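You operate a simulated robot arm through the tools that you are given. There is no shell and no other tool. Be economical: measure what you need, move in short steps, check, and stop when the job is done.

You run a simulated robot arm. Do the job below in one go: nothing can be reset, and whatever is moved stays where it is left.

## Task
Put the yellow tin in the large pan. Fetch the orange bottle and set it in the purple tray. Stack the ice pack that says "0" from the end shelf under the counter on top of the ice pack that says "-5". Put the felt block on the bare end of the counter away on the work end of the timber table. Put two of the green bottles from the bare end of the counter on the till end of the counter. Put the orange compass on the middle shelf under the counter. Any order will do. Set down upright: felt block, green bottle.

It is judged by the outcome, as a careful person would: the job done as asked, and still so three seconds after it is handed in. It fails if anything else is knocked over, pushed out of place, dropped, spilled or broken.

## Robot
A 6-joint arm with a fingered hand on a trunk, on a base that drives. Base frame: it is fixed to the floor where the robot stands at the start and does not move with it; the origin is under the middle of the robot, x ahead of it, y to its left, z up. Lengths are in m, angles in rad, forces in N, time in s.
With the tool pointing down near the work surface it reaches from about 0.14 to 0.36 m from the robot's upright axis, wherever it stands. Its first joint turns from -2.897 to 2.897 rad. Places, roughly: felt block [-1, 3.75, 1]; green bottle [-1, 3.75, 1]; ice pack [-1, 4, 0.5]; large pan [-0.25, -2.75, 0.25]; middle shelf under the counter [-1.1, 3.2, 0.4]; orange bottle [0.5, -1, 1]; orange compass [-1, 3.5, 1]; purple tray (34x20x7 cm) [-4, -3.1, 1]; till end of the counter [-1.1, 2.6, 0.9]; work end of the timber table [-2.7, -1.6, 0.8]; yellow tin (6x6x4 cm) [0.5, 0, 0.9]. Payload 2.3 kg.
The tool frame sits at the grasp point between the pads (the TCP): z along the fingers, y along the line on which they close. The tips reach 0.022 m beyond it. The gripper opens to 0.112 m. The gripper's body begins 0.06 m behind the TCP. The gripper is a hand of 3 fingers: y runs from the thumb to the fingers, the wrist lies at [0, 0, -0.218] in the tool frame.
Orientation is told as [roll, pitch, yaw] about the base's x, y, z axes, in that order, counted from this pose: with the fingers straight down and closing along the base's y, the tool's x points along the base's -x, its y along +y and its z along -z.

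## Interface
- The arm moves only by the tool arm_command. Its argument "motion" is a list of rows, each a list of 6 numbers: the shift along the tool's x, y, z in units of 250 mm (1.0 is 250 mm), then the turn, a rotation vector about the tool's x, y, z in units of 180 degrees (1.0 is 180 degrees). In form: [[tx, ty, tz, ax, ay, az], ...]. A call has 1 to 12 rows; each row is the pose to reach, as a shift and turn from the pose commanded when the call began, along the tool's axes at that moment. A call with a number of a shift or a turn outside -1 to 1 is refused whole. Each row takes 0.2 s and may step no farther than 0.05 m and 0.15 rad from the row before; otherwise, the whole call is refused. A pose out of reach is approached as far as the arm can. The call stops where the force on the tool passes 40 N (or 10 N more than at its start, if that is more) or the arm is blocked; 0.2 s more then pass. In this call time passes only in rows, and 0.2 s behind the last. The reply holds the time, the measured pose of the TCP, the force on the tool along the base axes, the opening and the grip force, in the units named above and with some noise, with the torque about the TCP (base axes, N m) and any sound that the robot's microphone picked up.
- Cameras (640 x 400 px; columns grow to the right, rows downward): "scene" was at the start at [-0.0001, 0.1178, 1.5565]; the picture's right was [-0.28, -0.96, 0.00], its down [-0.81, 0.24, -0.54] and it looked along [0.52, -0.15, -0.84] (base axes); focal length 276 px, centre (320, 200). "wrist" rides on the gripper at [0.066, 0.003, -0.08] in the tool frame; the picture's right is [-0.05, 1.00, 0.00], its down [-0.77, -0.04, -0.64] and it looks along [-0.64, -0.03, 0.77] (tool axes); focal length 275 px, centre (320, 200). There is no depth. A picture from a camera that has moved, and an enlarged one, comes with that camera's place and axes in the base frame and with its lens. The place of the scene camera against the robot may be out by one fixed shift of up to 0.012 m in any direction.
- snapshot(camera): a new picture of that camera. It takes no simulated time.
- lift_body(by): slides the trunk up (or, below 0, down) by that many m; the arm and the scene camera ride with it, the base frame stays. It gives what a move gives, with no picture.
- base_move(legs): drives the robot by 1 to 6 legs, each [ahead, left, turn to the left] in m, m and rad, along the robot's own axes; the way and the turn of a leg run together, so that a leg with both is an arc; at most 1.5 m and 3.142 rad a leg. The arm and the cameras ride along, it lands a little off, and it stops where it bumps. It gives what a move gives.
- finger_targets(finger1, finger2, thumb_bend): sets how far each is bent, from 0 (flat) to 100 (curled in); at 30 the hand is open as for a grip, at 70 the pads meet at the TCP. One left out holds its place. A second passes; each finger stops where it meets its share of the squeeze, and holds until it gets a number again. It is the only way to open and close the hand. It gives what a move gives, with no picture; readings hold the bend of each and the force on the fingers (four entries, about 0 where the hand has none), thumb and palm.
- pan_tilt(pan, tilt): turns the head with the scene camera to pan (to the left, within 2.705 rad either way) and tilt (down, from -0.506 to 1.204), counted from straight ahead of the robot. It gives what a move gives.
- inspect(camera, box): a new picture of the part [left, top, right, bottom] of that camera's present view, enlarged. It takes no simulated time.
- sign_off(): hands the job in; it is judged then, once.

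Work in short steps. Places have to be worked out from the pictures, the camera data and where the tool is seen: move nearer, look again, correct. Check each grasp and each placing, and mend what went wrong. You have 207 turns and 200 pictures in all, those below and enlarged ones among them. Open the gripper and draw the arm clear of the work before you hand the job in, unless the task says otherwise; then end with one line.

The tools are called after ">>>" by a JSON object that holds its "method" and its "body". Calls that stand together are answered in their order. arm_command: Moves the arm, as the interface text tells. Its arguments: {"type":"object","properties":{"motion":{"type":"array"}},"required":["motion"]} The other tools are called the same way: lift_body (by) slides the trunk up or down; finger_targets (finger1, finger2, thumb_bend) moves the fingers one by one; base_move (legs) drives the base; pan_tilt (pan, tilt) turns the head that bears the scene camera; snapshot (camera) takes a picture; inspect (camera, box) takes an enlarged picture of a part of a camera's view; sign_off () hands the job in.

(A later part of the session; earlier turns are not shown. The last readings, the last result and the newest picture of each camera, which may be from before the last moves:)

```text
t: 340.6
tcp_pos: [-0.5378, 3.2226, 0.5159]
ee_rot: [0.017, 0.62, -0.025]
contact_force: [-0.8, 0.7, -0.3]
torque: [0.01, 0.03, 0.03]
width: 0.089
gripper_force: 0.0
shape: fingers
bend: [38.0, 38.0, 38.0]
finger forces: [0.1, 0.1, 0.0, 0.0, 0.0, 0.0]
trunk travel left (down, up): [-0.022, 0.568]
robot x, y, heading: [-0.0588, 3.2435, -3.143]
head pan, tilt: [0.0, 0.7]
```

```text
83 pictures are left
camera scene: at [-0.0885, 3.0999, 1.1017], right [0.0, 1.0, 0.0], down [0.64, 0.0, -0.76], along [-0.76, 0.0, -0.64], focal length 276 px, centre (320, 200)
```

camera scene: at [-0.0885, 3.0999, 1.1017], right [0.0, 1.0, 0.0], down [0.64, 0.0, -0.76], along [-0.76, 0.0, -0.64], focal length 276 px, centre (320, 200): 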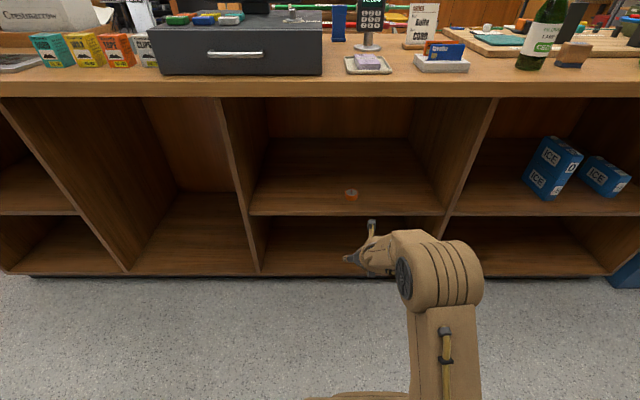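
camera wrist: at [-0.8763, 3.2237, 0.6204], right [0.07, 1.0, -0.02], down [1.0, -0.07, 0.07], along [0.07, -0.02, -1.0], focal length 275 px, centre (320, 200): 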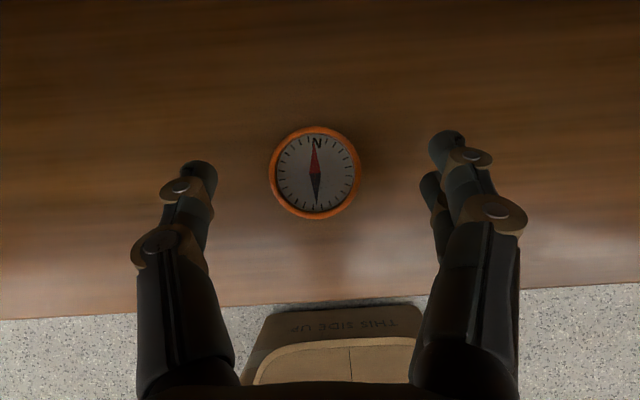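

Compass rests on the middle shelf. Raising the trunk, straightening the hand, and viewing the till end for a free spot.

>>> {"method": "lift_body", "body": {"by": 0.4}}

>>> {"method": "lift_body", "body": {"by": 0.168}}

>>> {"method": "arm_command", "body": {"motion": [[-0.03, 0, -0.05, 0, -0.04, 0], [-0.06, 0, -0.1, 0, -0.08, 0], [-0.09, 0, -0.15, 0, -0.12, 0], [-0.12, 0, -0.2, 0, -0.16, 0], [-0.15, 0, -0.25, 0, -0.198, 0]]}}

>>> {"method": "pan_tilt", "body": {"pan": 0.6, "tilt": 0.75}}

>>> {"method": "snapshot", "body": {"camera": "scene"}}

```text
t: 344.4
tcp_pos: [-0.5376, 3.2235, 0.9172]
ee_rot: [0.014, 0.621, -0.024]
contact_force: [0.1, 0.1, 0.6]
torque: [-0.02, -0.01, -0.04]
width: 0.0887
gripper_force: 0.1
shape: fingers
bend: [38.0, 38.0, 38.0]
finger forces: [0.0, 0.1, 0.0, 0.0, 0.0, 0.0]
trunk travel left (down, up): [-0.422, 0.168]
robot x, y, heading: [-0.0575, 3.2441, -3.136]
head pan, tilt: [0.0, 0.7]
```

```text
t: 346.3
tcp_pos: [-0.5378, 3.224, 1.0859]
ee_rot: [0.016, 0.62, -0.025]
contact_force: [0.3, -0.2, 0.1]
torque: [0.01, 0.01, 0.01]
width: 0.089
gripper_force: 0.1
shape: fingers
bend: [38.0, 38.0, 38.0]
finger forces: [0.1, 0.0, 0.0, 0.1, 0.1, 0.0]
trunk travel left (down, up): [-0.59, 0.0]
robot x, y, heading: [-0.0583, 3.2433, -3.139]
head pan, tilt: [0.0, 0.7]
```

```text
t: 347.5
tcp_pos: [-0.3934, 3.2194, 1.0069]
ee_rot: [0.078, 0.118, -0.03]
contact_force: [-0.9, 0.6, 0.0]
torque: [-0.01, -0.02, 0.01]
width: 0.0891
gripper_force: 0.1
shape: fingers
bend: [38.0, 38.0, 38.0]
finger forces: [0.0, 0.0, 0.0, 0.1, 0.0, 0.1]
out of reach, approached as far as the arm can: row 1, 2, 3, 4, 5
trunk travel left (down, up): [-0.59, 0.0]
robot x, y, heading: [-0.0572, 3.2462, -3.141]
head pan, tilt: [0.0, 0.7]
```

```text
t: 348.5
tcp_pos: [-0.3958, 3.2203, 1.0068]
ee_rot: [0.078, 0.121, -0.028]
contact_force: [0.6, 0.1, -0.5]
torque: [-0.02, 0.02, 0.02]
width: 0.089
gripper_force: 0.1
shape: fingers
bend: [38.0, 38.0, 38.0]
finger forces: [0.0, 0.1, 0.0, 0.0, 0.0, 0.0]
trunk travel left (down, up): [-0.59, 0.0]
robot x, y, heading: [-0.0574, 3.2449, -3.136]
head pan, tilt: [0.6, 0.75]
```

```text
82 pictures are left
camera scene: at [-0.0719, 3.0532, 1.6655], right [-0.57, 0.82, 0.0], down [0.56, 0.39, -0.73], along [-0.6, -0.41, -0.68], focal length 276 px, centre (320, 200)
```

scene: 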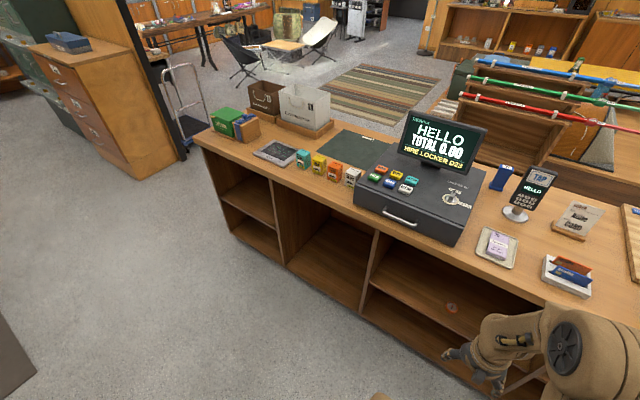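

Good free strip in front of the coloured boxes (≈x -0.83, y 2.45–2.62) on the till end. Now level the hand and raise it.

>>> {"method": "arm_command", "body": {"motion": [[0, 0, -0.15, 0.0125, -0.019, 0], [0, 0, -0.3, 0.025, -0.0385, 0], [0, 0, -0.45, 0.025, -0.0385, 0], [0, 0, -0.55, 0.025, -0.0385, 0]]}}

>>> {"method": "base_move", "body": {"legs": [[0.08, -0.41, 0]]}}

>>> {"method": "pan_tilt", "body": {"pan": 0.0, "tilt": 0.75}}

>>> {"method": "snapshot", "body": {"camera": "scene"}}

>>> {"method": "snapshot", "body": {"camera": "wrist"}}

```text
t: 349.5
tcp_pos: [-0.321, 3.2189, 1.0127]
ee_rot: [0.051, 0.053, -0.033]
contact_force: [-0.2, 0.0, 1.1]
torque: [0.02, 0.04, -0.02]
width: 0.0892
gripper_force: 0.0
shape: fingers
bend: [38.0, 38.0, 38.0]
finger forces: [0.0, 0.1, 0.1, 0.0, 0.1, 0.0]
out of reach, approached as far as the arm can: row 1, 2, 3, 4
trunk travel left (down, up): [-0.59, 0.0]
robot x, y, heading: [-0.0583, 3.2445, -3.136]
head pan, tilt: [0.6, 0.75]
```

```text
t: 352.1
tcp_pos: [-0.4028, 3.6292, 1.0136]
ee_rot: [0.05, 0.053, -0.032]
contact_force: [0.5, -0.2, -0.7]
torque: [0.0, 0.03, 0.04]
width: 0.0891
gripper_force: 0.2
shape: fingers
bend: [38.0, 38.0, 38.0]
finger forces: [0.0, 0.0, 0.0, 0.1, 0.0, 0.1]
trunk travel left (down, up): [-0.59, 0.0]
robot x, y, heading: [-0.1383, 3.6555, -3.141]
head pan, tilt: [0.6, 0.75]
```

```text
t: 353.1
tcp_pos: [-0.4016, 3.6296, 1.0117]
ee_rot: [0.05, 0.052, -0.033]
contact_force: [0.2, 1.0, 0.5]
torque: [-0.03, 0.02, 0.0]
width: 0.0892
gripper_force: 0.0
shape: fingers
bend: [38.0, 38.0, 38.0]
finger forces: [0.0, 0.1, 0.1, 0.0, 0.0, 0.0]
trunk travel left (down, up): [-0.59, 0.0]
robot x, y, heading: [-0.1363, 3.6552, -3.142]
head pan, tilt: [0.0, 0.75]
```

```text
81 pictures are left
camera scene: at [-0.1678, 3.5104, 1.6655], right [0.0, 1.0, 0.0], down [0.68, 0.0, -0.73], along [-0.73, 0.0, -0.68], focal length 276 px, centre (320, 200)
```

scene: 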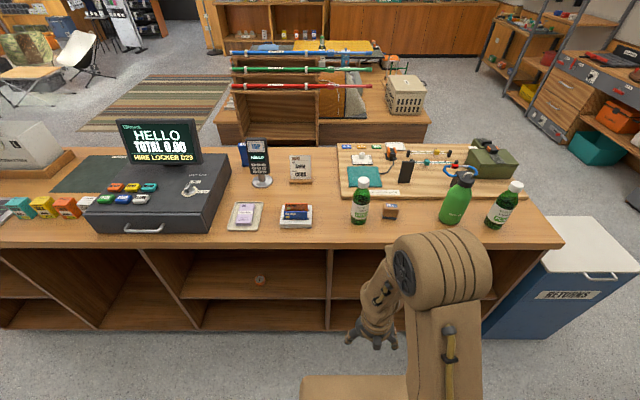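

```text
80 pictures are left
camera wrist: at [-0.4665, 3.6312, 1.0957], right [0.08, 1.0, 0.05], down [0.8, -0.09, 0.59], along [0.59, -0.01, -0.8], focal length 275 px, centre (320, 200)
```

wrist: 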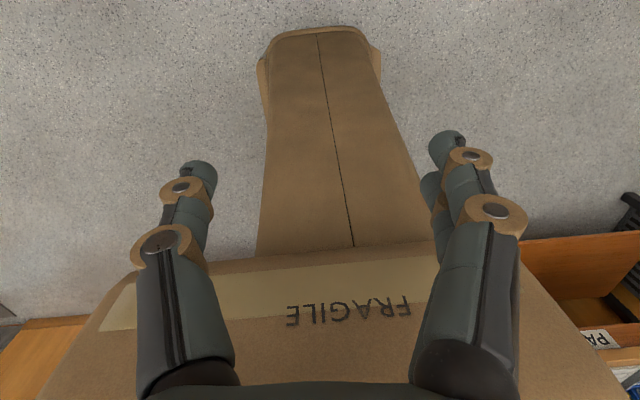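

The arm got folded with the hand too close in. I extend it forward first, levelling, then raise.

>>> {"method": "arm_command", "body": {"motion": [[0.12, 0, 0, 0, 0, 0], [0.24, 0, 0, 0.008, -0.008, 0], [0.36, 0, 0, 0.016, -0.017, 0], [0.4, 0, -0.1, 0.016, -0.017, 0.0], [0.4, 0, -0.25, 0.016, -0.017, 0.0]]}}

>>> {"method": "arm_command", "body": {"motion": [[0, 0, -0.12, 0, 0, 0], [0, 0, -0.24, 0, 0, 0], [0, 0, -0.32, 0, 0, 0]]}}

```text
t: 354.3
tcp_pos: [-0.4374, 3.6354, 0.9901]
ee_rot: [0.056, 0.051, -0.031]
contact_force: [0.3, 0.5, 0.3]
torque: [-0.03, 0.01, -0.02]
width: 0.0893
gripper_force: 0.0
shape: fingers
bend: [38.0, 38.0, 38.0]
finger forces: [0.0, 0.0, 0.0, 0.0, 0.0, 0.0]
out of reach, approached as far as the arm can: row 1, 2, 3, 4, 5
trunk travel left (down, up): [-0.59, 0.0]
robot x, y, heading: [-0.1362, 3.6539, -3.143]
head pan, tilt: [0.0, 0.75]
```

```text
t: 355.1
tcp_pos: [-0.4104, 3.6334, 1.0235]
ee_rot: [0.07, 0.069, -0.03]
contact_force: [-0.8, 1.1, -0.6]
torque: [0.01, -0.03, 0.02]
width: 0.0891
gripper_force: 0.1
shape: fingers
bend: [38.0, 38.0, 38.0]
finger forces: [0.2, 0.0, 0.0, 0.0, 0.0, 0.1]
out of reach, approached as far as the arm can: row 1, 2, 3
trunk travel left (down, up): [-0.59, 0.0]
robot x, y, heading: [-0.1403, 3.6542, -3.14]
head pan, tilt: [0.0, 0.75]
```

A wrist joint seems at its limit in this flipped orientation; I roll the hand back half a turn to the original orientation.

>>> {"method": "arm_command", "body": {"motion": [[0, 0, 0, 0, 0, -0.0417], [0, 0, 0, 0, 0, -0.0833], [0, 0, 0, 0, 0, -0.125], [0, 0, 0, 0, 0, -0.1667], [0, 0, 0, 0, 0, -0.2083], [0, 0, 0, 0, 0, -0.25], [0, 0, 0, 0, 0, -0.2917], [0, 0, 0, 0, 0, -0.3333], [0, 0, 0, 0, 0, -0.375], [0, 0, 0, 0, 0, -0.4167], [0, 0, 0, 0, 0, -0.4583], [0, 0, 0, 0, 0, -0.5]]}}

>>> {"method": "arm_command", "body": {"motion": [[0, 0, 0, 0, 0, -0.0417], [0, 0, 0, 0, 0, -0.0833], [0, 0, 0, 0, 0, -0.125], [0, 0, 0, 0, 0, -0.1667], [0, 0, 0, 0, 0, -0.2083], [0, 0, 0, 0, 0, -0.25], [0, 0, 0, 0, 0, -0.2917], [0, 0, 0, 0, 0, -0.3333], [0, 0, 0, 0, 0, -0.375], [0, 0, 0, 0, 0, -0.4167], [0, 0, 0, 0, 0, -0.4583], [0, 0, 0, 0, 0, -0.5]]}}

>>> {"method": "arm_command", "body": {"motion": [[0, 0, -0.12, 0, 0, 0], [0, 0, -0.24, 0, 0, 0], [0, 0, -0.36, 0, 0, 0], [0, 0, -0.48, 0, 0, 0]]}}

```text
t: 357.7
tcp_pos: [-0.4058, 3.6347, 1.0178]
ee_rot: [0.057, -0.058, 1.538]
contact_force: [0.1, -1.3, -0.1]
torque: [-0.01, -0.03, 0.01]
width: 0.0892
gripper_force: 0.1
shape: fingers
bend: [38.0, 38.0, 38.0]
finger forces: [0.0, 0.0, 0.0, 0.0, 0.0, 0.0]
out of reach, approached as far as the arm can: row 1, 2, 3, 4, 5, 6, 7, 8, 9, 10, 11, 12
trunk travel left (down, up): [-0.59, 0.0]
robot x, y, heading: [-0.1417, 3.656, -3.142]
head pan, tilt: [0.0, 0.75]
```

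```text
t: 359.8
tcp_pos: [-0.3947, 3.6346, 0.9946]
ee_rot: [-0.02, -0.081, 2.743]
contact_force: [-7.8, 3.9, -1.1]
torque: [-0.25, -0.63, -0.02]
width: 0.0896
gripper_force: 0.0
shape: fingers
bend: [38.0, 38.0, 38.0]
finger forces: [0.0, 0.0, 0.0, 0.0, 0.1, 0.0]
out of reach, approached as far as the arm can: row 4, 5, 6, 7, 8, 9, 10
trunk travel left (down, up): [-0.59, 0.0]
robot x, y, heading: [-0.1382, 3.6511, -3.135]
head pan, tilt: [0.0, 0.75]
stopped in row 10: the force on the tool passed its limit at 70 N (the readings are from after the stop); the commanded pose is now the measured one
```

```text
t: 360.3
tcp_pos: [-0.3969, 3.6259, 0.997]
ee_rot: [-0.015, -0.089, 2.741]
contact_force: [-0.4, -1.1, 0.1]
torque: [0.01, -0.02, -0.02]
width: 0.0892
gripper_force: 0.2
shape: fingers
bend: [38.0, 38.0, 38.0]
finger forces: [0.1, 0.0, 0.0, 0.0, 0.0, 0.1]
out of reach, approached as far as the arm can: row 1, 2
trunk travel left (down, up): [-0.59, 0.0]
robot x, y, heading: [-0.1388, 3.6543, -3.141]
head pan, tilt: [0.0, 0.75]
stopped in row 2: the force on the tool passed its limit at 48 N (the readings are from after the stop); the commanded pose is now the measured one
```

Something is blocking (probably the hand against its own arm). Looking.

>>> {"method": "pan_tilt", "body": {"pan": -0.3, "tilt": 1.0}}

>>> {"method": "snapshot", "body": {"camera": "scene"}}

>>> {"method": "snapshot", "body": {"camera": "wrist"}}

```text
t: 361.1
tcp_pos: [-0.3955, 3.6258, 0.9975]
ee_rot: [-0.015, -0.089, 2.741]
contact_force: [-1.9, -0.9, 0.8]
torque: [0.08, -0.21, -0.16]
width: 0.0894
gripper_force: 0.0
shape: fingers
bend: [38.0, 38.0, 38.0]
finger forces: [0.0, 0.0, 0.1, 0.0, 0.0, 0.1]
trunk travel left (down, up): [-0.59, 0.0]
robot x, y, heading: [-0.1395, 3.6534, -3.14]
head pan, tilt: [-0.3, 1.0]
```

```text
79 pictures are left
camera scene: at [-0.1515, 3.5309, 1.6464], right [0.29, 0.96, 0.0], down [0.8, -0.25, -0.54], along [-0.52, 0.16, -0.84], focal length 276 px, centre (320, 200)
```

scene: 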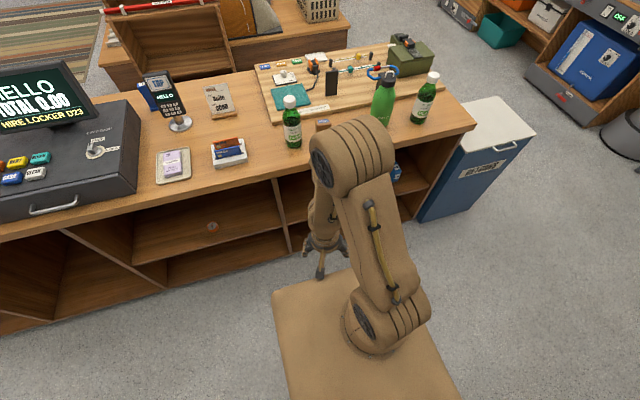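

```text
78 pictures are left
camera wrist: at [-0.3325, 3.5947, 1.0708], right [-0.43, -0.9, -0.01], down [-0.64, 0.3, 0.7], along [-0.63, 0.31, -0.71], focal length 275 px, centre (320, 200)
```

wrist: 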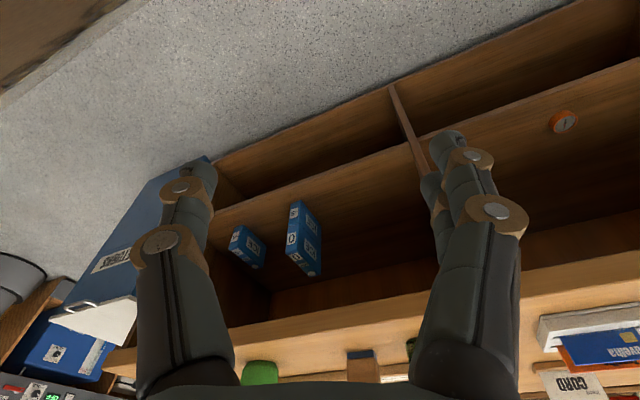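

The forearm hangs straight down (wrist singular) and the hand is near the upper arm. I move the hand forward and away to unfold.

>>> {"method": "arm_command", "body": {"motion": [[-0.1, 0.042, 0, 0, 0, 0], [-0.2, 0.085, 0, 0, 0, 0], [-0.295, 0.125, -0.05, 0, 0, 0], [-0.295, 0.125, -0.15, 0, 0, 0], [-0.295, 0.125, -0.25, 0, 0, 0]]}}

>>> {"method": "snapshot", "body": {"camera": "scene"}}

```text
t: 362.3
tcp_pos: [-0.4704, 3.6252, 1.0671]
ee_rot: [-0.017, -0.091, 2.741]
contact_force: [0.2, 0.9, 0.4]
torque: [-0.02, 0.0, -0.02]
width: 0.0893
gripper_force: 0.2
shape: fingers
bend: [38.0, 38.0, 38.0]
finger forces: [0.0, 0.1, 0.0, 0.0, 0.1, 0.0]
out of reach, approached as far as the arm can: row 1, 2, 3
trunk travel left (down, up): [-0.59, 0.0]
robot x, y, heading: [-0.1388, 3.6543, -3.142]
head pan, tilt: [-0.3, 1.0]
```

```text
77 pictures are left
camera scene: at [-0.1508, 3.5308, 1.6463], right [0.29, 0.96, 0.0], down [0.8, -0.25, -0.54], along [-0.52, 0.16, -0.84], focal length 276 px, centre (320, 200)
```

scene: 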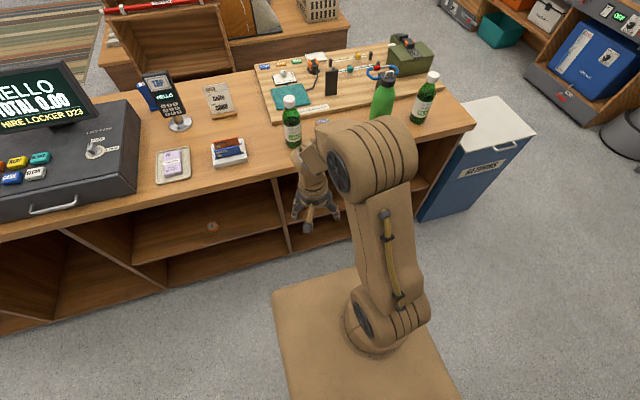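

Unfolded. Now finishing the yaw, levelling and raising.

>>> {"method": "arm_command", "body": {"motion": [[0, 0, -0.06, 0, 0, -0.04], [0, 0, -0.12, 0, 0, -0.08], [0, 0, -0.2, 0, 0, -0.127], [0, 0, -0.28, 0, 0, -0.127]]}}

>>> {"method": "arm_command", "body": {"motion": [[0, 0, 0, 0, -0.015, 0], [0, 0, 0, 0, -0.029, 0]]}}

>>> {"method": "snapshot", "body": {"camera": "wrist"}}

```text
t: 363.3
tcp_pos: [-0.4662, 3.6193, 1.1358]
ee_rot: [-0.051, -0.077, -3.139]
contact_force: [-1.0, -0.2, -0.1]
torque: [0.0, 0.0, -0.01]
width: 0.0892
gripper_force: 0.0
shape: fingers
bend: [38.0, 38.0, 38.0]
finger forces: [0.0, 0.1, 0.0, 0.1, 0.1, 0.0]
trunk travel left (down, up): [-0.59, 0.0]
robot x, y, heading: [-0.1388, 3.6512, -3.137]
head pan, tilt: [-0.3, 1.0]
```

```text
t: 363.9
tcp_pos: [-0.4671, 3.62, 1.1351]
ee_rot: [-0.052, -0.168, -3.138]
contact_force: [-0.6, 0.1, 0.7]
torque: [-0.04, 0.01, -0.02]
width: 0.0891
gripper_force: 0.0
shape: fingers
bend: [38.0, 38.0, 38.0]
finger forces: [0.0, 0.1, 0.1, 0.0, 0.1, 0.0]
trunk travel left (down, up): [-0.59, 0.0]
robot x, y, heading: [-0.1379, 3.6559, -3.142]
head pan, tilt: [-0.3, 1.0]
```

```text
76 pictures are left
camera wrist: at [-0.3893, 3.6138, 1.2032], right [-0.05, -1.0, -0.04], down [-0.65, 0.0, 0.76], along [-0.76, 0.06, -0.65], focal length 275 px, centre (320, 200)
```

wrist: 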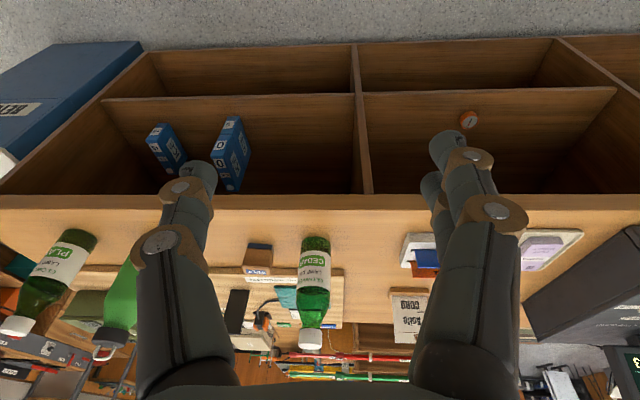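

Wrong sign on pitch; correcting both angles and rising slightly. CEDAR bottle is at about [-0.885, 3.658].

>>> {"method": "arm_command", "body": {"motion": [[0, 0, -0.05, 0.008, 0.027, 0], [0, 0, -0.12, 0.0166, 0.0535, 0]]}}

>>> {"method": "base_move", "body": {"legs": [[0.25, -0.02, 0]]}}

>>> {"method": "snapshot", "body": {"camera": "wrist"}}

>>> {"method": "pan_tilt", "body": {"pan": 0.0, "tilt": 0.9}}

>>> {"method": "snapshot", "body": {"camera": "scene"}}

```text
t: 364.5
tcp_pos: [-0.4613, 3.6185, 1.1648]
ee_rot: [-0.103, 0.002, 3.133]
contact_force: [0.0, -1.8, -0.3]
torque: [0.02, 0.06, -0.04]
width: 0.0894
gripper_force: 0.0
shape: fingers
bend: [38.0, 38.0, 38.0]
finger forces: [0.0, 0.1, 0.1, 0.1, 0.0, 0.1]
trunk travel left (down, up): [-0.59, 0.0]
robot x, y, heading: [-0.14, 3.6523, -3.139]
head pan, tilt: [-0.3, 1.0]
```

```text
t: 366.3
tcp_pos: [-0.7133, 3.6375, 1.1644]
ee_rot: [-0.102, 0.0, 3.133]
contact_force: [0.7, -1.0, -0.2]
torque: [0.02, -0.01, -0.06]
width: 0.0893
gripper_force: 0.1
shape: fingers
bend: [38.0, 38.0, 38.0]
finger forces: [0.0, 0.1, 0.0, 0.1, 0.0, 0.0]
trunk travel left (down, up): [-0.59, 0.0]
robot x, y, heading: [-0.3875, 3.6722, -3.143]
head pan, tilt: [-0.3, 1.0]
```

```text
75 pictures are left
camera wrist: at [-0.6483, 3.6267, 1.2438], right [-0.05, -0.99, -0.1], down [-0.77, -0.02, 0.64], along [-0.63, 0.11, -0.77], focal length 275 px, centre (320, 200)
```

wrist: 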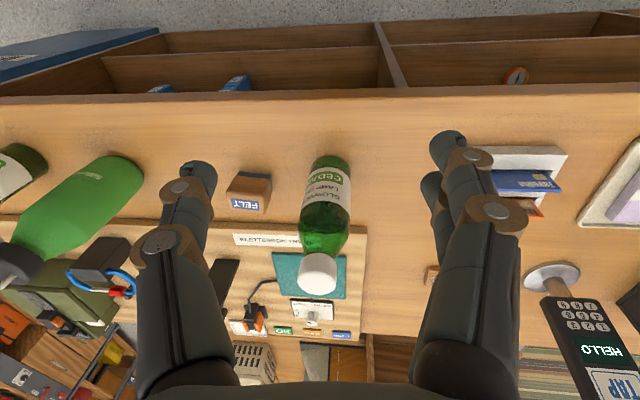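

```text
t: 367.1
tcp_pos: [-0.7123, 3.6389, 1.1648]
ee_rot: [-0.1, 0.0, 3.134]
contact_force: [-0.1, -0.1, 1.0]
torque: [0.0, -0.01, 0.0]
width: 0.0896
gripper_force: 0.1
shape: fingers
bend: [38.0, 38.0, 38.0]
finger forces: [0.0, 0.1, 0.1, 0.0, 0.0, 0.1]
trunk travel left (down, up): [-0.59, 0.0]
robot x, y, heading: [-0.3896, 3.6766, -3.136]
head pan, tilt: [0.0, 0.901]
```

```text
74 pictures are left
camera scene: at [-0.4108, 3.53, 1.6535], right [0.0, 1.0, 0.0], down [0.78, 0.0, -0.62], along [-0.62, 0.0, -0.78], focal length 276 px, centre (320, 200)
```

scene: 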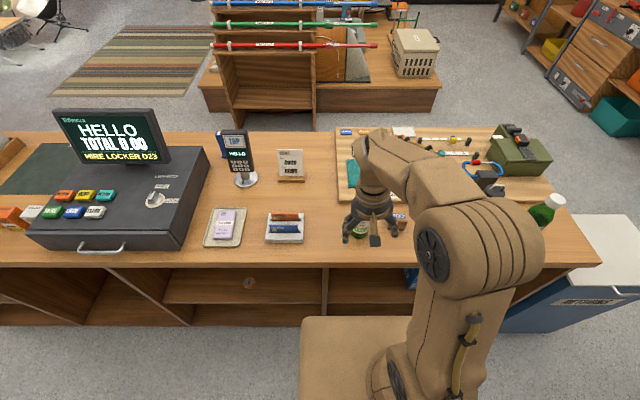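

Correcting the roll, then moving over the bottle (≈[-0.872, 3.657], top ≈1.08).

>>> {"method": "arm_command", "body": {"motion": [[0, 0, 0, -0.016, 0, 0], [0, 0, 0, -0.032, 0, 0]]}}

>>> {"method": "base_move", "body": {"legs": [[0.13, -0.018, 0]]}}

>>> {"method": "snapshot", "body": {"camera": "wrist"}}

>>> {"method": "snapshot", "body": {"camera": "scene"}}

```text
t: 367.7
tcp_pos: [-0.7114, 3.6375, 1.1642]
ee_rot: [0.0, 0.002, 3.133]
contact_force: [0.2, -0.5, 0.1]
torque: [-0.02, 0.01, -0.03]
width: 0.0895
gripper_force: 0.1
shape: fingers
bend: [38.0, 38.0, 38.0]
finger forces: [0.1, 0.0, 0.1, 0.1, 0.0, 0.1]
trunk travel left (down, up): [-0.59, 0.0]
robot x, y, heading: [-0.3942, 3.6762, -3.142]
head pan, tilt: [0.0, 0.901]
```

```text
t: 369.0
tcp_pos: [-0.8436, 3.6559, 1.1651]
ee_rot: [-0.003, 0.0, 3.134]
contact_force: [-0.1, -0.3, 0.2]
torque: [0.01, -0.06, 0.02]
width: 0.0894
gripper_force: 0.1
shape: fingers
bend: [38.0, 38.0, 38.0]
finger forces: [0.1, 0.1, 0.0, 0.0, 0.1, 0.0]
trunk travel left (down, up): [-0.59, 0.0]
robot x, y, heading: [-0.5187, 3.6906, -3.141]
head pan, tilt: [0.0, 0.901]
```

```text
73 pictures are left
camera wrist: at [-0.7786, 3.6528, 1.2443], right [-0.06, -1.0, 0.0], down [-0.77, 0.04, 0.64], along [-0.63, 0.04, -0.77], focal length 275 px, centre (320, 200)
```

wrist: 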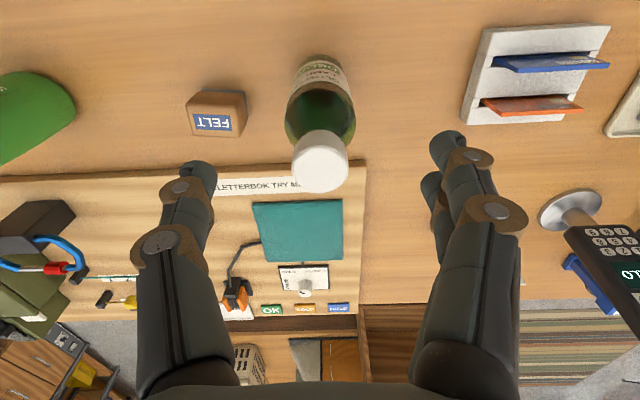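

```text
72 pictures are left
camera scene: at [-0.5423, 3.5477, 1.6535], right [0.0, 1.0, 0.0], down [0.78, 0.0, -0.62], along [-0.62, 0.0, -0.78], focal length 276 px, centre (320, 200)
```

scene: 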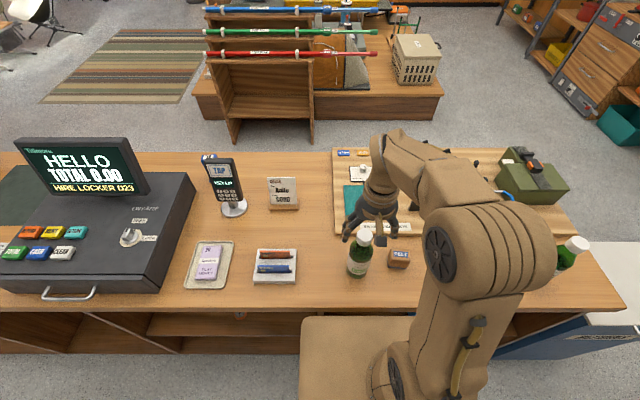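

Cap re-measured: [-0.89, 3.658], top ≈1.07. Nudging forward and descending to the neck.

>>> {"method": "base_move", "body": {"legs": [[0.022, 0, 0]]}}

>>> {"method": "arm_command", "body": {"motion": [[-0.05, -0.008, 0, 0, 0, 0], [-0.1, -0.008, 0, 0, 0, 0], [-0.1, -0.008, 0.15, 0, 0, 0], [-0.1, -0.008, 0.25, 0, 0, 0]]}}

>>> {"method": "snapshot", "body": {"camera": "wrist"}}

```text
t: 369.8
tcp_pos: [-0.8644, 3.6549, 1.166]
ee_rot: [-0.002, 0.001, 3.132]
contact_force: [-0.3, 0.4, -0.1]
torque: [0.01, -0.01, -0.02]
width: 0.0894
gripper_force: 0.0
shape: fingers
bend: [38.0, 38.0, 38.0]
finger forces: [0.1, 0.0, 0.0, 0.0, 0.1, 0.0]
trunk travel left (down, up): [-0.59, 0.0]
robot x, y, heading: [-0.5378, 3.6903, -3.143]
head pan, tilt: [0.0, 0.901]
```

```text
t: 370.8
tcp_pos: [-0.8894, 3.658, 1.1021]
ee_rot: [-0.001, 0.001, 3.133]
contact_force: [0.5, -0.5, -0.1]
torque: [0.02, 0.04, -0.01]
width: 0.0893
gripper_force: 0.1
shape: fingers
bend: [38.0, 38.0, 38.0]
finger forces: [0.1, 0.0, 0.0, 0.0, 0.1, 0.0]
trunk travel left (down, up): [-0.59, 0.0]
robot x, y, heading: [-0.5421, 3.6906, -3.143]
head pan, tilt: [0.0, 0.901]
```

```text
71 pictures are left
camera wrist: at [-0.825, 3.6552, 1.1824], right [-0.06, -1.0, 0.0], down [-0.77, 0.04, 0.64], along [-0.63, 0.04, -0.77], focal length 275 px, centre (320, 200)
```

wrist: 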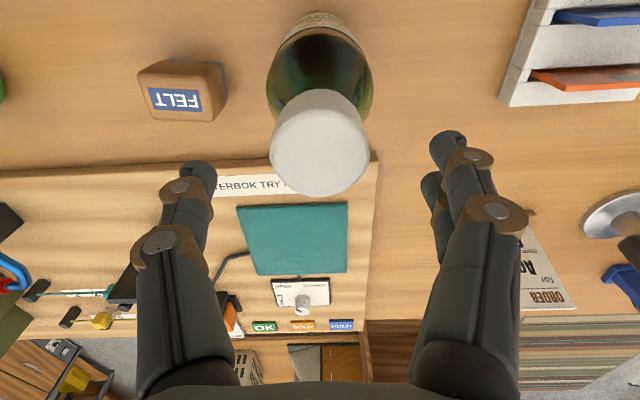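

Well centred. Descending to z≈1.027 and closing on the neck.

>>> {"method": "arm_command", "body": {"motion": [[0, 0, 0.1, 0, 0, 0], [0, 0, 0.2, 0, 0, 0], [0, 0, 0.3, 0, 0, 0]]}}

>>> {"method": "finger_targets", "body": {"finger1": 70, "finger2": 70, "thumb_bend": 70}}

>>> {"method": "snapshot", "body": {"camera": "wrist"}}

```text
t: 371.6
tcp_pos: [-0.8894, 3.658, 1.0287]
ee_rot: [-0.002, -0.003, 3.134]
contact_force: [-0.7, -1.1, 10.8]
torque: [0.14, -0.13, 0.0]
width: 0.0896
gripper_force: 5.6
shape: fingers
bend: [38.0, 38.0, 38.0]
finger forces: [0.6, 0.0, 0.0, 0.0, 0.0, 10.3]
trunk travel left (down, up): [-0.59, 0.0]
robot x, y, heading: [-0.5399, 3.6926, -3.138]
head pan, tilt: [0.0, 0.901]
```

```text
t: 372.6
tcp_pos: [-0.8918, 3.6575, 1.0286]
ee_rot: [-0.001, 0.0, 3.134]
contact_force: [-1.3, -1.6, 11.3]
torque: [-0.01, 0.15, -0.02]
width: 0.0519
gripper_force: 23.1
shape: fingers
bend: [51.0, 57.0, 57.0]
finger forces: [9.4, 8.0, 0.0, 0.0, 14.4, 14.1]
trunk travel left (down, up): [-0.59, 0.0]
robot x, y, heading: [-0.5422, 3.6943, -3.139]
head pan, tilt: [0.0, 0.901]
```

```text
70 pictures are left
camera wrist: at [-0.8252, 3.6548, 1.1075], right [-0.06, -1.0, 0.0], down [-0.77, 0.04, 0.64], along [-0.64, 0.04, -0.77], focal length 275 px, centre (320, 200)
```

wrist: 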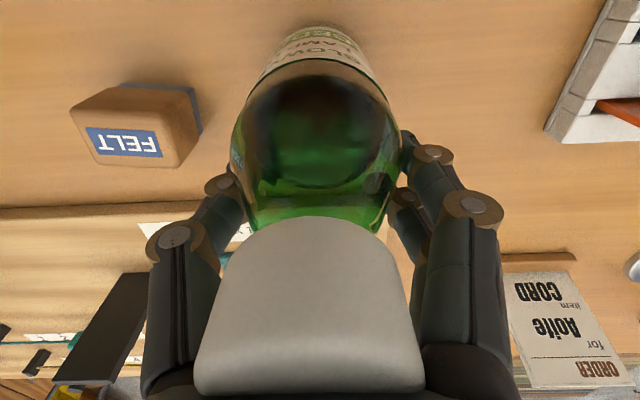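

The palm rests on the cap and the pads hold the upper body. Test-lifting 3 cm.

>>> {"method": "arm_command", "body": {"motion": [[0, 0, -0.04, 0, 0, 0], [0, 0, -0.08, 0, 0, 0], [0, 0, -0.12, 0, 0, 0]]}}

>>> {"method": "inspect", "body": {"camera": "scene", "box": [290, 180, 450, 300]}}

```text
t: 373.4
tcp_pos: [-0.89, 3.6582, 1.0564]
ee_rot: [-0.002, 0.002, 3.133]
contact_force: [-0.2, -0.3, -2.9]
torque: [-0.01, 0.03, -0.01]
width: 0.0517
gripper_force: 18.3
shape: fingers
bend: [51.0, 57.0, 57.0]
finger forces: [9.0, 7.0, 0.1, 0.0, 13.7, 6.9]
trunk travel left (down, up): [-0.59, 0.0]
robot x, y, heading: [-0.5405, 3.6934, -3.137]
head pan, tilt: [0.0, 0.901]
```

```text
3.33 times, centred on (370, 240) of scene
camera zoom: at [-0.5639, 3.5476, 1.6535], right [0.0, 1.0, 0.0], down [0.78, 0.0, -0.62], along [-0.62, 0.0, -0.78], focal length 920 px, centre (153, 67)
```

zoom: 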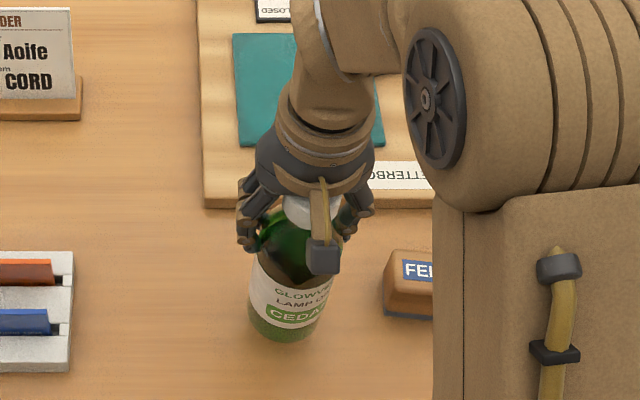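

Held firmly (fingers plus palm). Lifting further, backing off, moving along to the till end.

>>> {"method": "arm_command", "body": {"motion": [[0, 0, -0.1, 0, 0, 0], [0, 0, -0.2, 0, 0, 0]]}}

>>> {"method": "base_move", "body": {"legs": [[-0.35, 0, 0], [0, 1.06, 0], [0.12, 0, 0]]}}

>>> {"method": "pan_tilt", "body": {"pan": 0.0, "tilt": 0.85}}

>>> {"method": "snapshot", "body": {"camera": "scene"}}

>>> {"method": "snapshot", "body": {"camera": "wrist"}}

```text
t: 374.0
tcp_pos: [-0.8891, 3.6578, 1.1074]
ee_rot: [-0.002, 0.0, 3.133]
contact_force: [-0.2, 0.6, -2.3]
torque: [-0.02, 0.07, -0.01]
width: 0.0518
gripper_force: 18.4
shape: fingers
bend: [51.0, 57.0, 57.0]
finger forces: [9.1, 7.0, 0.1, 0.0, 13.7, 6.8]
trunk travel left (down, up): [-0.59, 0.0]
robot x, y, heading: [-0.5402, 3.692, -3.142]
head pan, tilt: [0.0, 0.901]
```

```text
t: 382.1
tcp_pos: [-0.6569, 2.6032, 1.1074]
ee_rot: [-0.001, 0.001, 3.133]
contact_force: [0.6, 0.9, -2.7]
torque: [-0.02, 0.01, -0.03]
width: 0.0518
gripper_force: 17.7
shape: fingers
bend: [51.0, 57.0, 57.0]
finger forces: [8.9, 7.2, 0.1, 0.0, 13.7, 6.4]
trunk travel left (down, up): [-0.59, 0.0]
robot x, y, heading: [-0.3083, 2.6386, -3.14]
head pan, tilt: [0.0, 0.901]
```

```text
t: 382.8
tcp_pos: [-0.6564, 2.6028, 1.1076]
ee_rot: [-0.001, 0.003, 3.133]
contact_force: [0.2, 0.1, -2.6]
torque: [-0.03, 0.04, -0.02]
width: 0.0519
gripper_force: 17.9
shape: fingers
bend: [51.0, 57.0, 57.0]
finger forces: [9.1, 6.9, 0.0, 0.1, 13.6, 6.4]
trunk travel left (down, up): [-0.59, 0.0]
robot x, y, heading: [-0.3083, 2.634, -3.136]
head pan, tilt: [0.0, 0.85]
```

```text
68 pictures are left
camera scene: at [-0.3339, 2.4922, 1.6574], right [0.0, 1.0, 0.0], down [0.75, 0.0, -0.66], along [-0.66, 0.0, -0.75], focal length 276 px, centre (320, 200)
```

scene: 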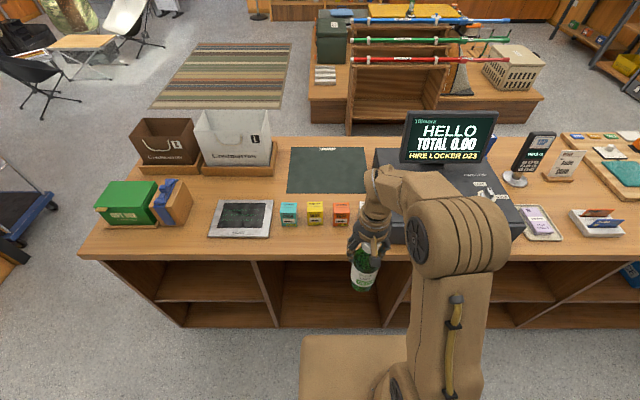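

```text
67 pictures are left
camera wrist: at [-0.5924, 2.5994, 1.1872], right [-0.06, -1.0, 0.0], down [-0.77, 0.04, 0.64], along [-0.63, 0.04, -0.77], focal length 275 px, centre (320, 200)
```

wrist: 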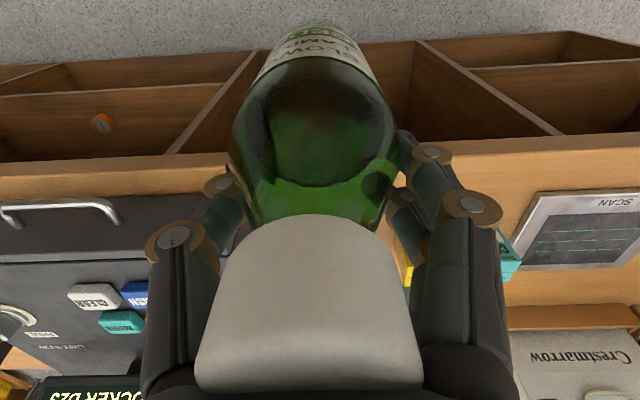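

Boxes' fronts are at x≈-0.896 (y 2.39–2.65). I'll set this bottle at ≈[-0.825, 2.56].

>>> {"method": "base_move", "body": {"legs": [[0.168, 0.043, 0]]}}

>>> {"method": "snapshot", "body": {"camera": "scene"}}

>>> {"method": "arm_command", "body": {"motion": [[0, 0, 0.1, 0, 0, 0], [0, 0, 0.2, 0, 0, 0], [0, 0, 0.27, 0, 0, 0]]}}

```text
t: 384.2
tcp_pos: [-0.8228, 2.5572, 1.1084]
ee_rot: [-0.003, 0.002, 3.135]
contact_force: [0.1, -0.1, -3.4]
torque: [0.01, 0.02, -0.04]
width: 0.0515
gripper_force: 18.2
shape: fingers
bend: [51.0, 57.0, 57.0]
finger forces: [9.0, 7.1, 0.0, 0.1, 13.6, 6.3]
trunk travel left (down, up): [-0.59, 0.0]
robot x, y, heading: [-0.474, 2.5914, -3.143]
head pan, tilt: [0.0, 0.85]
```

```text
66 pictures are left
camera scene: at [-0.4998, 2.4484, 1.6574], right [0.0, 1.0, 0.0], down [0.75, 0.0, -0.66], along [-0.66, 0.0, -0.75], focal length 276 px, centre (320, 200)
```

scene: 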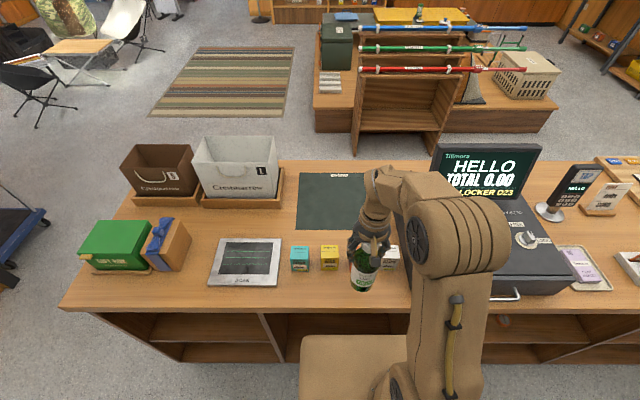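

```text
t: 385.1
tcp_pos: [-0.8225, 2.557, 1.0404]
ee_rot: [-0.002, 0.0, 3.135]
contact_force: [0.9, -0.1, -2.8]
torque: [-0.01, 0.03, 0.01]
width: 0.0515
gripper_force: 17.6
shape: fingers
bend: [51.0, 58.0, 57.0]
finger forces: [9.0, 7.0, 0.0, 0.0, 13.3, 5.9]
trunk travel left (down, up): [-0.59, 0.0]
robot x, y, heading: [-0.4728, 2.5925, -3.141]
head pan, tilt: [0.0, 0.85]
```

>>> {"method": "arm_command", "body": {"motion": [[0, 0, 0.02, 0, 0, 0], [0, 0, 0.034, 0, 0, 0]]}}

>>> {"method": "arm_command", "body": {"motion": [[0, 0, 0.012, 0, 0, 0]]}}

>>> {"method": "inspect", "body": {"camera": "scene", "box": [280, 190, 440, 310]}}

```text
t: 385.6
tcp_pos: [-0.822, 2.5581, 1.0322]
ee_rot: [-0.001, 0.001, 3.135]
contact_force: [-0.2, -0.5, -2.7]
torque: [-0.01, 0.03, 0.01]
width: 0.0515
gripper_force: 18.1
shape: fingers
bend: [51.0, 58.0, 57.0]
finger forces: [8.9, 7.2, 0.0, 0.0, 13.3, 5.9]
trunk travel left (down, up): [-0.59, 0.0]
robot x, y, heading: [-0.4762, 2.5979, -3.133]
head pan, tilt: [0.0, 0.85]
```

```text
t: 386.1
tcp_pos: [-0.8227, 2.5577, 1.0279]
ee_rot: [0.0, 0.0, 3.134]
contact_force: [-0.7, -0.2, -1.7]
torque: [0.02, 0.04, 0.0]
width: 0.0515
gripper_force: 18.5
shape: fingers
bend: [51.0, 58.0, 57.0]
finger forces: [8.9, 7.1, 0.0, 0.1, 13.4, 6.1]
trunk travel left (down, up): [-0.59, 0.0]
robot x, y, heading: [-0.4741, 2.5937, -3.142]
head pan, tilt: [0.0, 0.85]
```

```text
3.33 times, centred on (360, 250) of scene
camera zoom: at [-0.4991, 2.4486, 1.6574], right [0.0, 1.0, 0.0], down [0.75, 0.0, -0.66], along [-0.66, 0.0, -0.75], focal length 920 px, centre (187, 33)
```

zoom: 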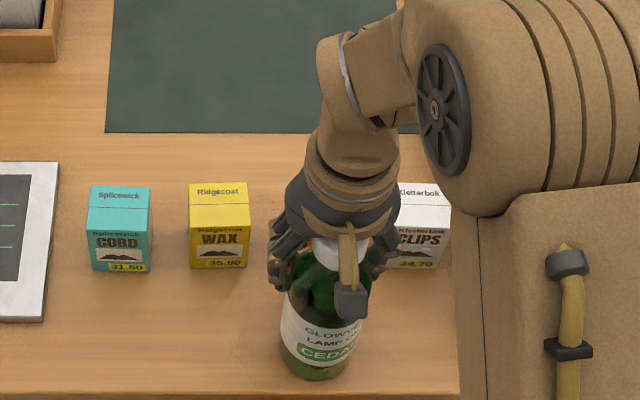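

Just about touching. One more 2–3 mm and release.

>>> {"method": "arm_command", "body": {"motion": [[0, 0, 0.01, 0, 0, 0]]}}

>>> {"method": "finger_targets", "body": {"finger1": 45, "finger2": 48, "thumb_bend": 48}}

>>> {"method": "finger_targets", "body": {"finger1": 36, "finger2": 36, "thumb_bend": 36}}

>>> {"method": "arm_command", "body": {"motion": [[0, 0, -0.15, 0, 0, 0], [0, 0, -0.3, 0, 0, 0], [0, 0, -0.45, 0, 0, 0], [0, 0, -0.55, 0, 0, 0]]}}

>>> {"method": "base_move", "body": {"legs": [[-0.25, 0, 0]]}}

>>> {"method": "snapshot", "body": {"camera": "scene"}}

```text
t: 386.4
tcp_pos: [-0.8225, 2.558, 1.0268]
ee_rot: [0.0, -0.003, 3.136]
contact_force: [-0.6, 0.5, 19.9]
torque: [-0.14, 0.18, 0.04]
width: 0.0518
gripper_force: 24.1
shape: fingers
bend: [52.0, 58.0, 57.0]
finger forces: [9.1, 8.5, 0.0, 0.0, 14.1, 17.0]
trunk travel left (down, up): [-0.59, 0.0]
robot x, y, heading: [-0.4743, 2.594, -3.141]
head pan, tilt: [0.0, 0.85]
```

```text
t: 387.4
tcp_pos: [-0.8195, 2.5586, 1.0272]
ee_rot: [-0.001, -0.004, 3.134]
contact_force: [-2.2, 0.6, 28.2]
torque: [-0.02, -0.22, 0.01]
width: 0.0644
gripper_force: 13.5
shape: fingers
bend: [45.0, 48.0, 48.0]
finger forces: [0.4, 0.0, 0.1, 0.0, 0.0, 27.3]
trunk travel left (down, up): [-0.59, 0.0]
robot x, y, heading: [-0.4732, 2.593, -3.14]
head pan, tilt: [0.0, 0.85]
```

```text
t: 388.4
tcp_pos: [-0.8205, 2.5576, 1.0273]
ee_rot: [0.0, -0.001, 3.136]
contact_force: [-3.4, 1.5, 29.4]
torque: [-0.01, -0.27, -0.01]
width: 0.0944
gripper_force: 14.7
shape: fingers
bend: [36.0, 36.0, 36.0]
finger forces: [0.4, 0.0, 0.0, 0.1, 0.0, 29.4]
trunk travel left (down, up): [-0.59, 0.0]
robot x, y, heading: [-0.4762, 2.5932, -3.137]
head pan, tilt: [0.0, 0.85]
```

```text
t: 389.4
tcp_pos: [-0.8209, 2.5589, 1.1639]
ee_rot: [-0.001, 0.001, 3.135]
contact_force: [0.9, 0.1, 0.4]
torque: [0.06, 0.0, 0.01]
width: 0.0948
gripper_force: 0.0
shape: fingers
bend: [36.0, 36.0, 36.0]
finger forces: [0.0, 0.0, 0.1, 0.0, 0.0, 0.0]
trunk travel left (down, up): [-0.59, 0.0]
robot x, y, heading: [-0.473, 2.5927, -3.138]
head pan, tilt: [0.0, 0.85]
```

```text
t: 391.3
tcp_pos: [-0.5711, 2.5599, 1.1633]
ee_rot: [-0.002, 0.001, 3.134]
contact_force: [0.2, -0.2, -0.2]
torque: [0.0, 0.03, 0.01]
width: 0.0945
gripper_force: 0.1
shape: fingers
bend: [36.0, 36.0, 36.0]
finger forces: [0.0, 0.0, 0.0, 0.1, 0.0, 0.0]
trunk travel left (down, up): [-0.59, 0.0]
robot x, y, heading: [-0.2235, 2.5956, -3.141]
head pan, tilt: [0.0, 0.85]
```

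```text
64 pictures are left
camera scene: at [-0.2474, 2.4491, 1.6574], right [0.0, 1.0, 0.0], down [0.75, 0.0, -0.66], along [-0.66, 0.0, -0.75], focal length 276 px, centre (320, 200)
```

scene: 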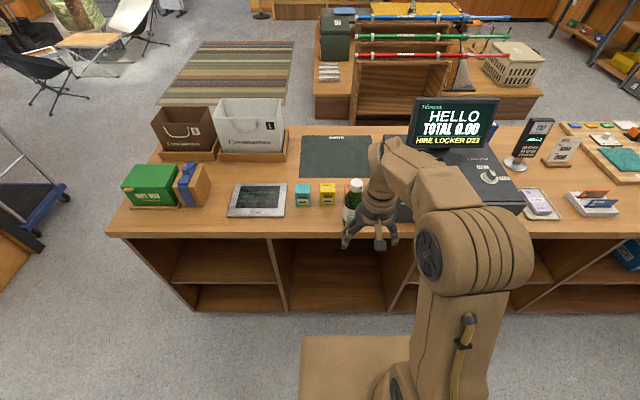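

CEDAR stands upright on the till end. Now the PLAIN bottle at about [-0.86, 4.17].

>>> {"method": "base_move", "body": {"legs": [[0, -1.4, 0], [0.15, -0.2, 0]]}}

>>> {"method": "snapshot", "body": {"camera": "wrist"}}

>>> {"method": "snapshot", "body": {"camera": "scene"}}

```text
t: 399.7
tcp_pos: [-0.7134, 4.1702, 1.1628]
ee_rot: [-0.002, 0.001, 3.118]
contact_force: [0.0, 0.2, 0.1]
torque: [-0.04, -0.04, -0.05]
width: 0.0943
gripper_force: 0.0
shape: fingers
bend: [36.0, 36.0, 36.0]
finger forces: [0.0, 0.1, 0.1, 0.0, 0.0, 0.1]
trunk travel left (down, up): [-0.59, 0.0]
robot x, y, heading: [-0.3631, 4.1971, 3.127]
head pan, tilt: [0.0, 0.85]
```

```text
63 pictures are left
camera wrist: at [-0.6485, 4.1667, 1.2434], right [-0.07, -1.0, 0.0], down [-0.77, 0.05, 0.64], along [-0.63, 0.05, -0.77], focal length 275 px, centre (320, 200)
```

wrist: 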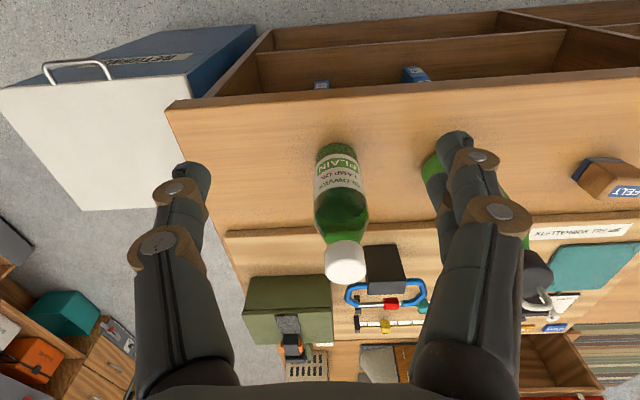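

```text
62 pictures are left
camera scene: at [-0.3915, 4.0557, 1.6575], right [0.01, 1.0, 0.0], down [0.75, -0.01, -0.66], along [-0.66, 0.01, -0.75], focal length 276 px, centre (320, 200)
```

scene: 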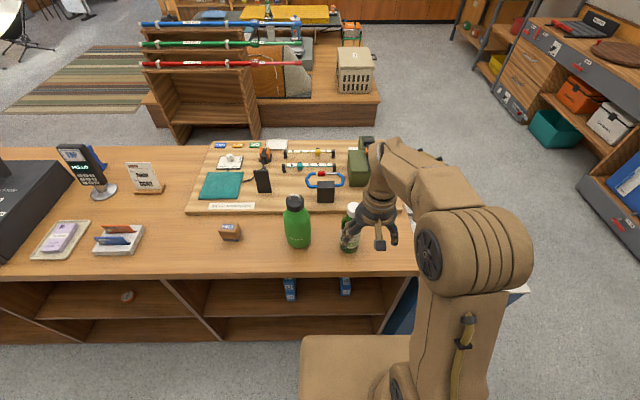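

PLAIN bottle ≈[-0.853, 4.156]. Moving above it.

>>> {"method": "base_move", "body": {"legs": [[0.14, 0.009, 0.0145]]}}

>>> {"method": "snapshot", "body": {"camera": "wrist"}}

```text
t: 401.0
tcp_pos: [-0.8543, 4.1576, 1.1635]
ee_rot: [-0.003, 0.0, 3.134]
contact_force: [0.7, 0.6, 0.3]
torque: [-0.02, -0.03, 0.0]
width: 0.0945
gripper_force: 0.0
shape: fingers
bend: [36.0, 36.0, 36.0]
finger forces: [0.1, 0.1, 0.0, 0.0, 0.0, 0.1]
trunk travel left (down, up): [-0.59, 0.0]
robot x, y, heading: [-0.5016, 4.1924, -3.139]
head pan, tilt: [0.0, 0.85]
```

```text
61 pictures are left
camera wrist: at [-0.7881, 4.1543, 1.2433], right [-0.06, -1.0, 0.0], down [-0.77, 0.04, 0.64], along [-0.63, 0.04, -0.77], focal length 275 px, centre (320, 200)
```

wrist: 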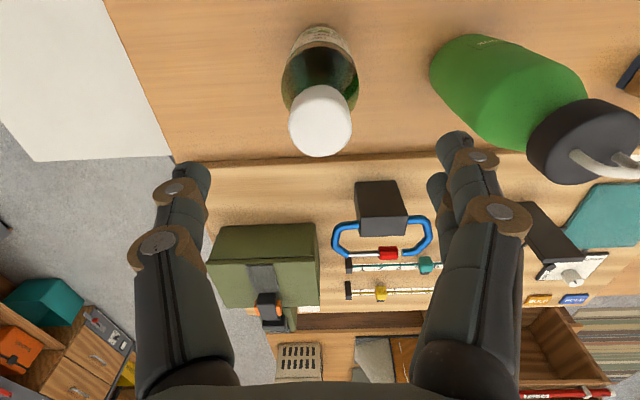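

>>> {"method": "arm_command", "body": {"motion": [[-0.024, 0, 0.13, 0, 0, 0], [-0.024, 0, 0.26, 0, 0, 0], [-0.024, 0, 0.39, 0, 0, 0], [-0.024, 0, 0.48, 0, 0, 0], [-0.024, 0, 0.53, 0, 0, 0]]}}

>>> {"method": "finger_targets", "body": {"finger1": 70, "finger2": 70, "thumb_bend": 70}}

>>> {"method": "arm_command", "body": {"motion": [[0, 0, -0.06, 0, 0, 0], [0, 0, -0.12, 0, 0, 0]]}}

>>> {"method": "inspect", "body": {"camera": "scene", "box": [280, 160, 440, 280]}}

```text
t: 402.2
tcp_pos: [-0.8584, 4.1575, 1.031]
ee_rot: [-0.002, -0.002, 3.13]
contact_force: [0.3, 1.0, -0.3]
torque: [0.0, 0.02, 0.01]
width: 0.0948
gripper_force: 0.5
shape: fingers
bend: [36.0, 36.0, 36.0]
finger forces: [0.1, 0.0, 0.0, 0.0, 0.2, 0.1]
trunk travel left (down, up): [-0.59, 0.0]
robot x, y, heading: [-0.5063, 4.1865, -3.14]
head pan, tilt: [0.0, 0.85]
```

```text
t: 403.2
tcp_pos: [-0.8574, 4.1563, 1.0311]
ee_rot: [-0.001, -0.001, 3.131]
contact_force: [-0.3, 0.0, 1.1]
torque: [-0.01, 0.0, 0.02]
width: 0.0536
gripper_force: 18.2
shape: fingers
bend: [53.0, 53.0, 55.0]
finger forces: [9.0, 8.9, 0.0, 0.1, 17.6, 0.0]
trunk travel left (down, up): [-0.59, 0.0]
robot x, y, heading: [-0.5062, 4.1883, -3.146]
head pan, tilt: [0.0, 0.85]
heard: snap
```

```text
t: 403.8
tcp_pos: [-0.8576, 4.1569, 1.0607]
ee_rot: [-0.003, 0.002, 3.132]
contact_force: [-0.5, 0.4, -2.5]
torque: [0.02, 0.02, -0.01]
width: 0.0535
gripper_force: 17.7
shape: fingers
bend: [53.0, 53.0, 55.0]
finger forces: [9.1, 8.9, 0.0, 0.1, 17.6, 0.0]
trunk travel left (down, up): [-0.59, 0.0]
robot x, y, heading: [-0.5044, 4.1922, -3.142]
head pan, tilt: [0.0, 0.85]
```

```text
3.33 times, centred on (360, 220) of scene
camera zoom: at [-0.5292, 4.047, 1.6574], right [0.0, 1.0, 0.0], down [0.75, 0.0, -0.66], along [-0.66, 0.0, -0.75], focal length 920 px, centre (187, 133)
```

zoom: 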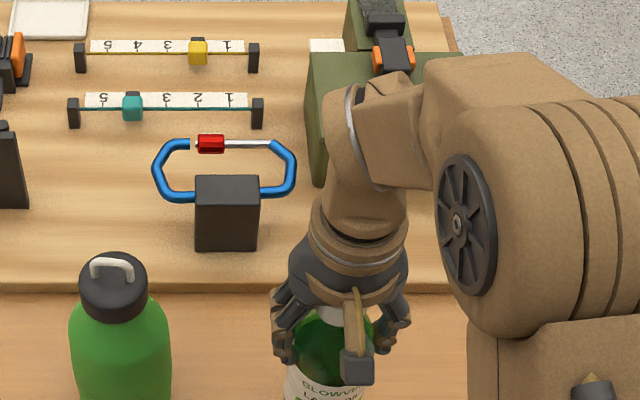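

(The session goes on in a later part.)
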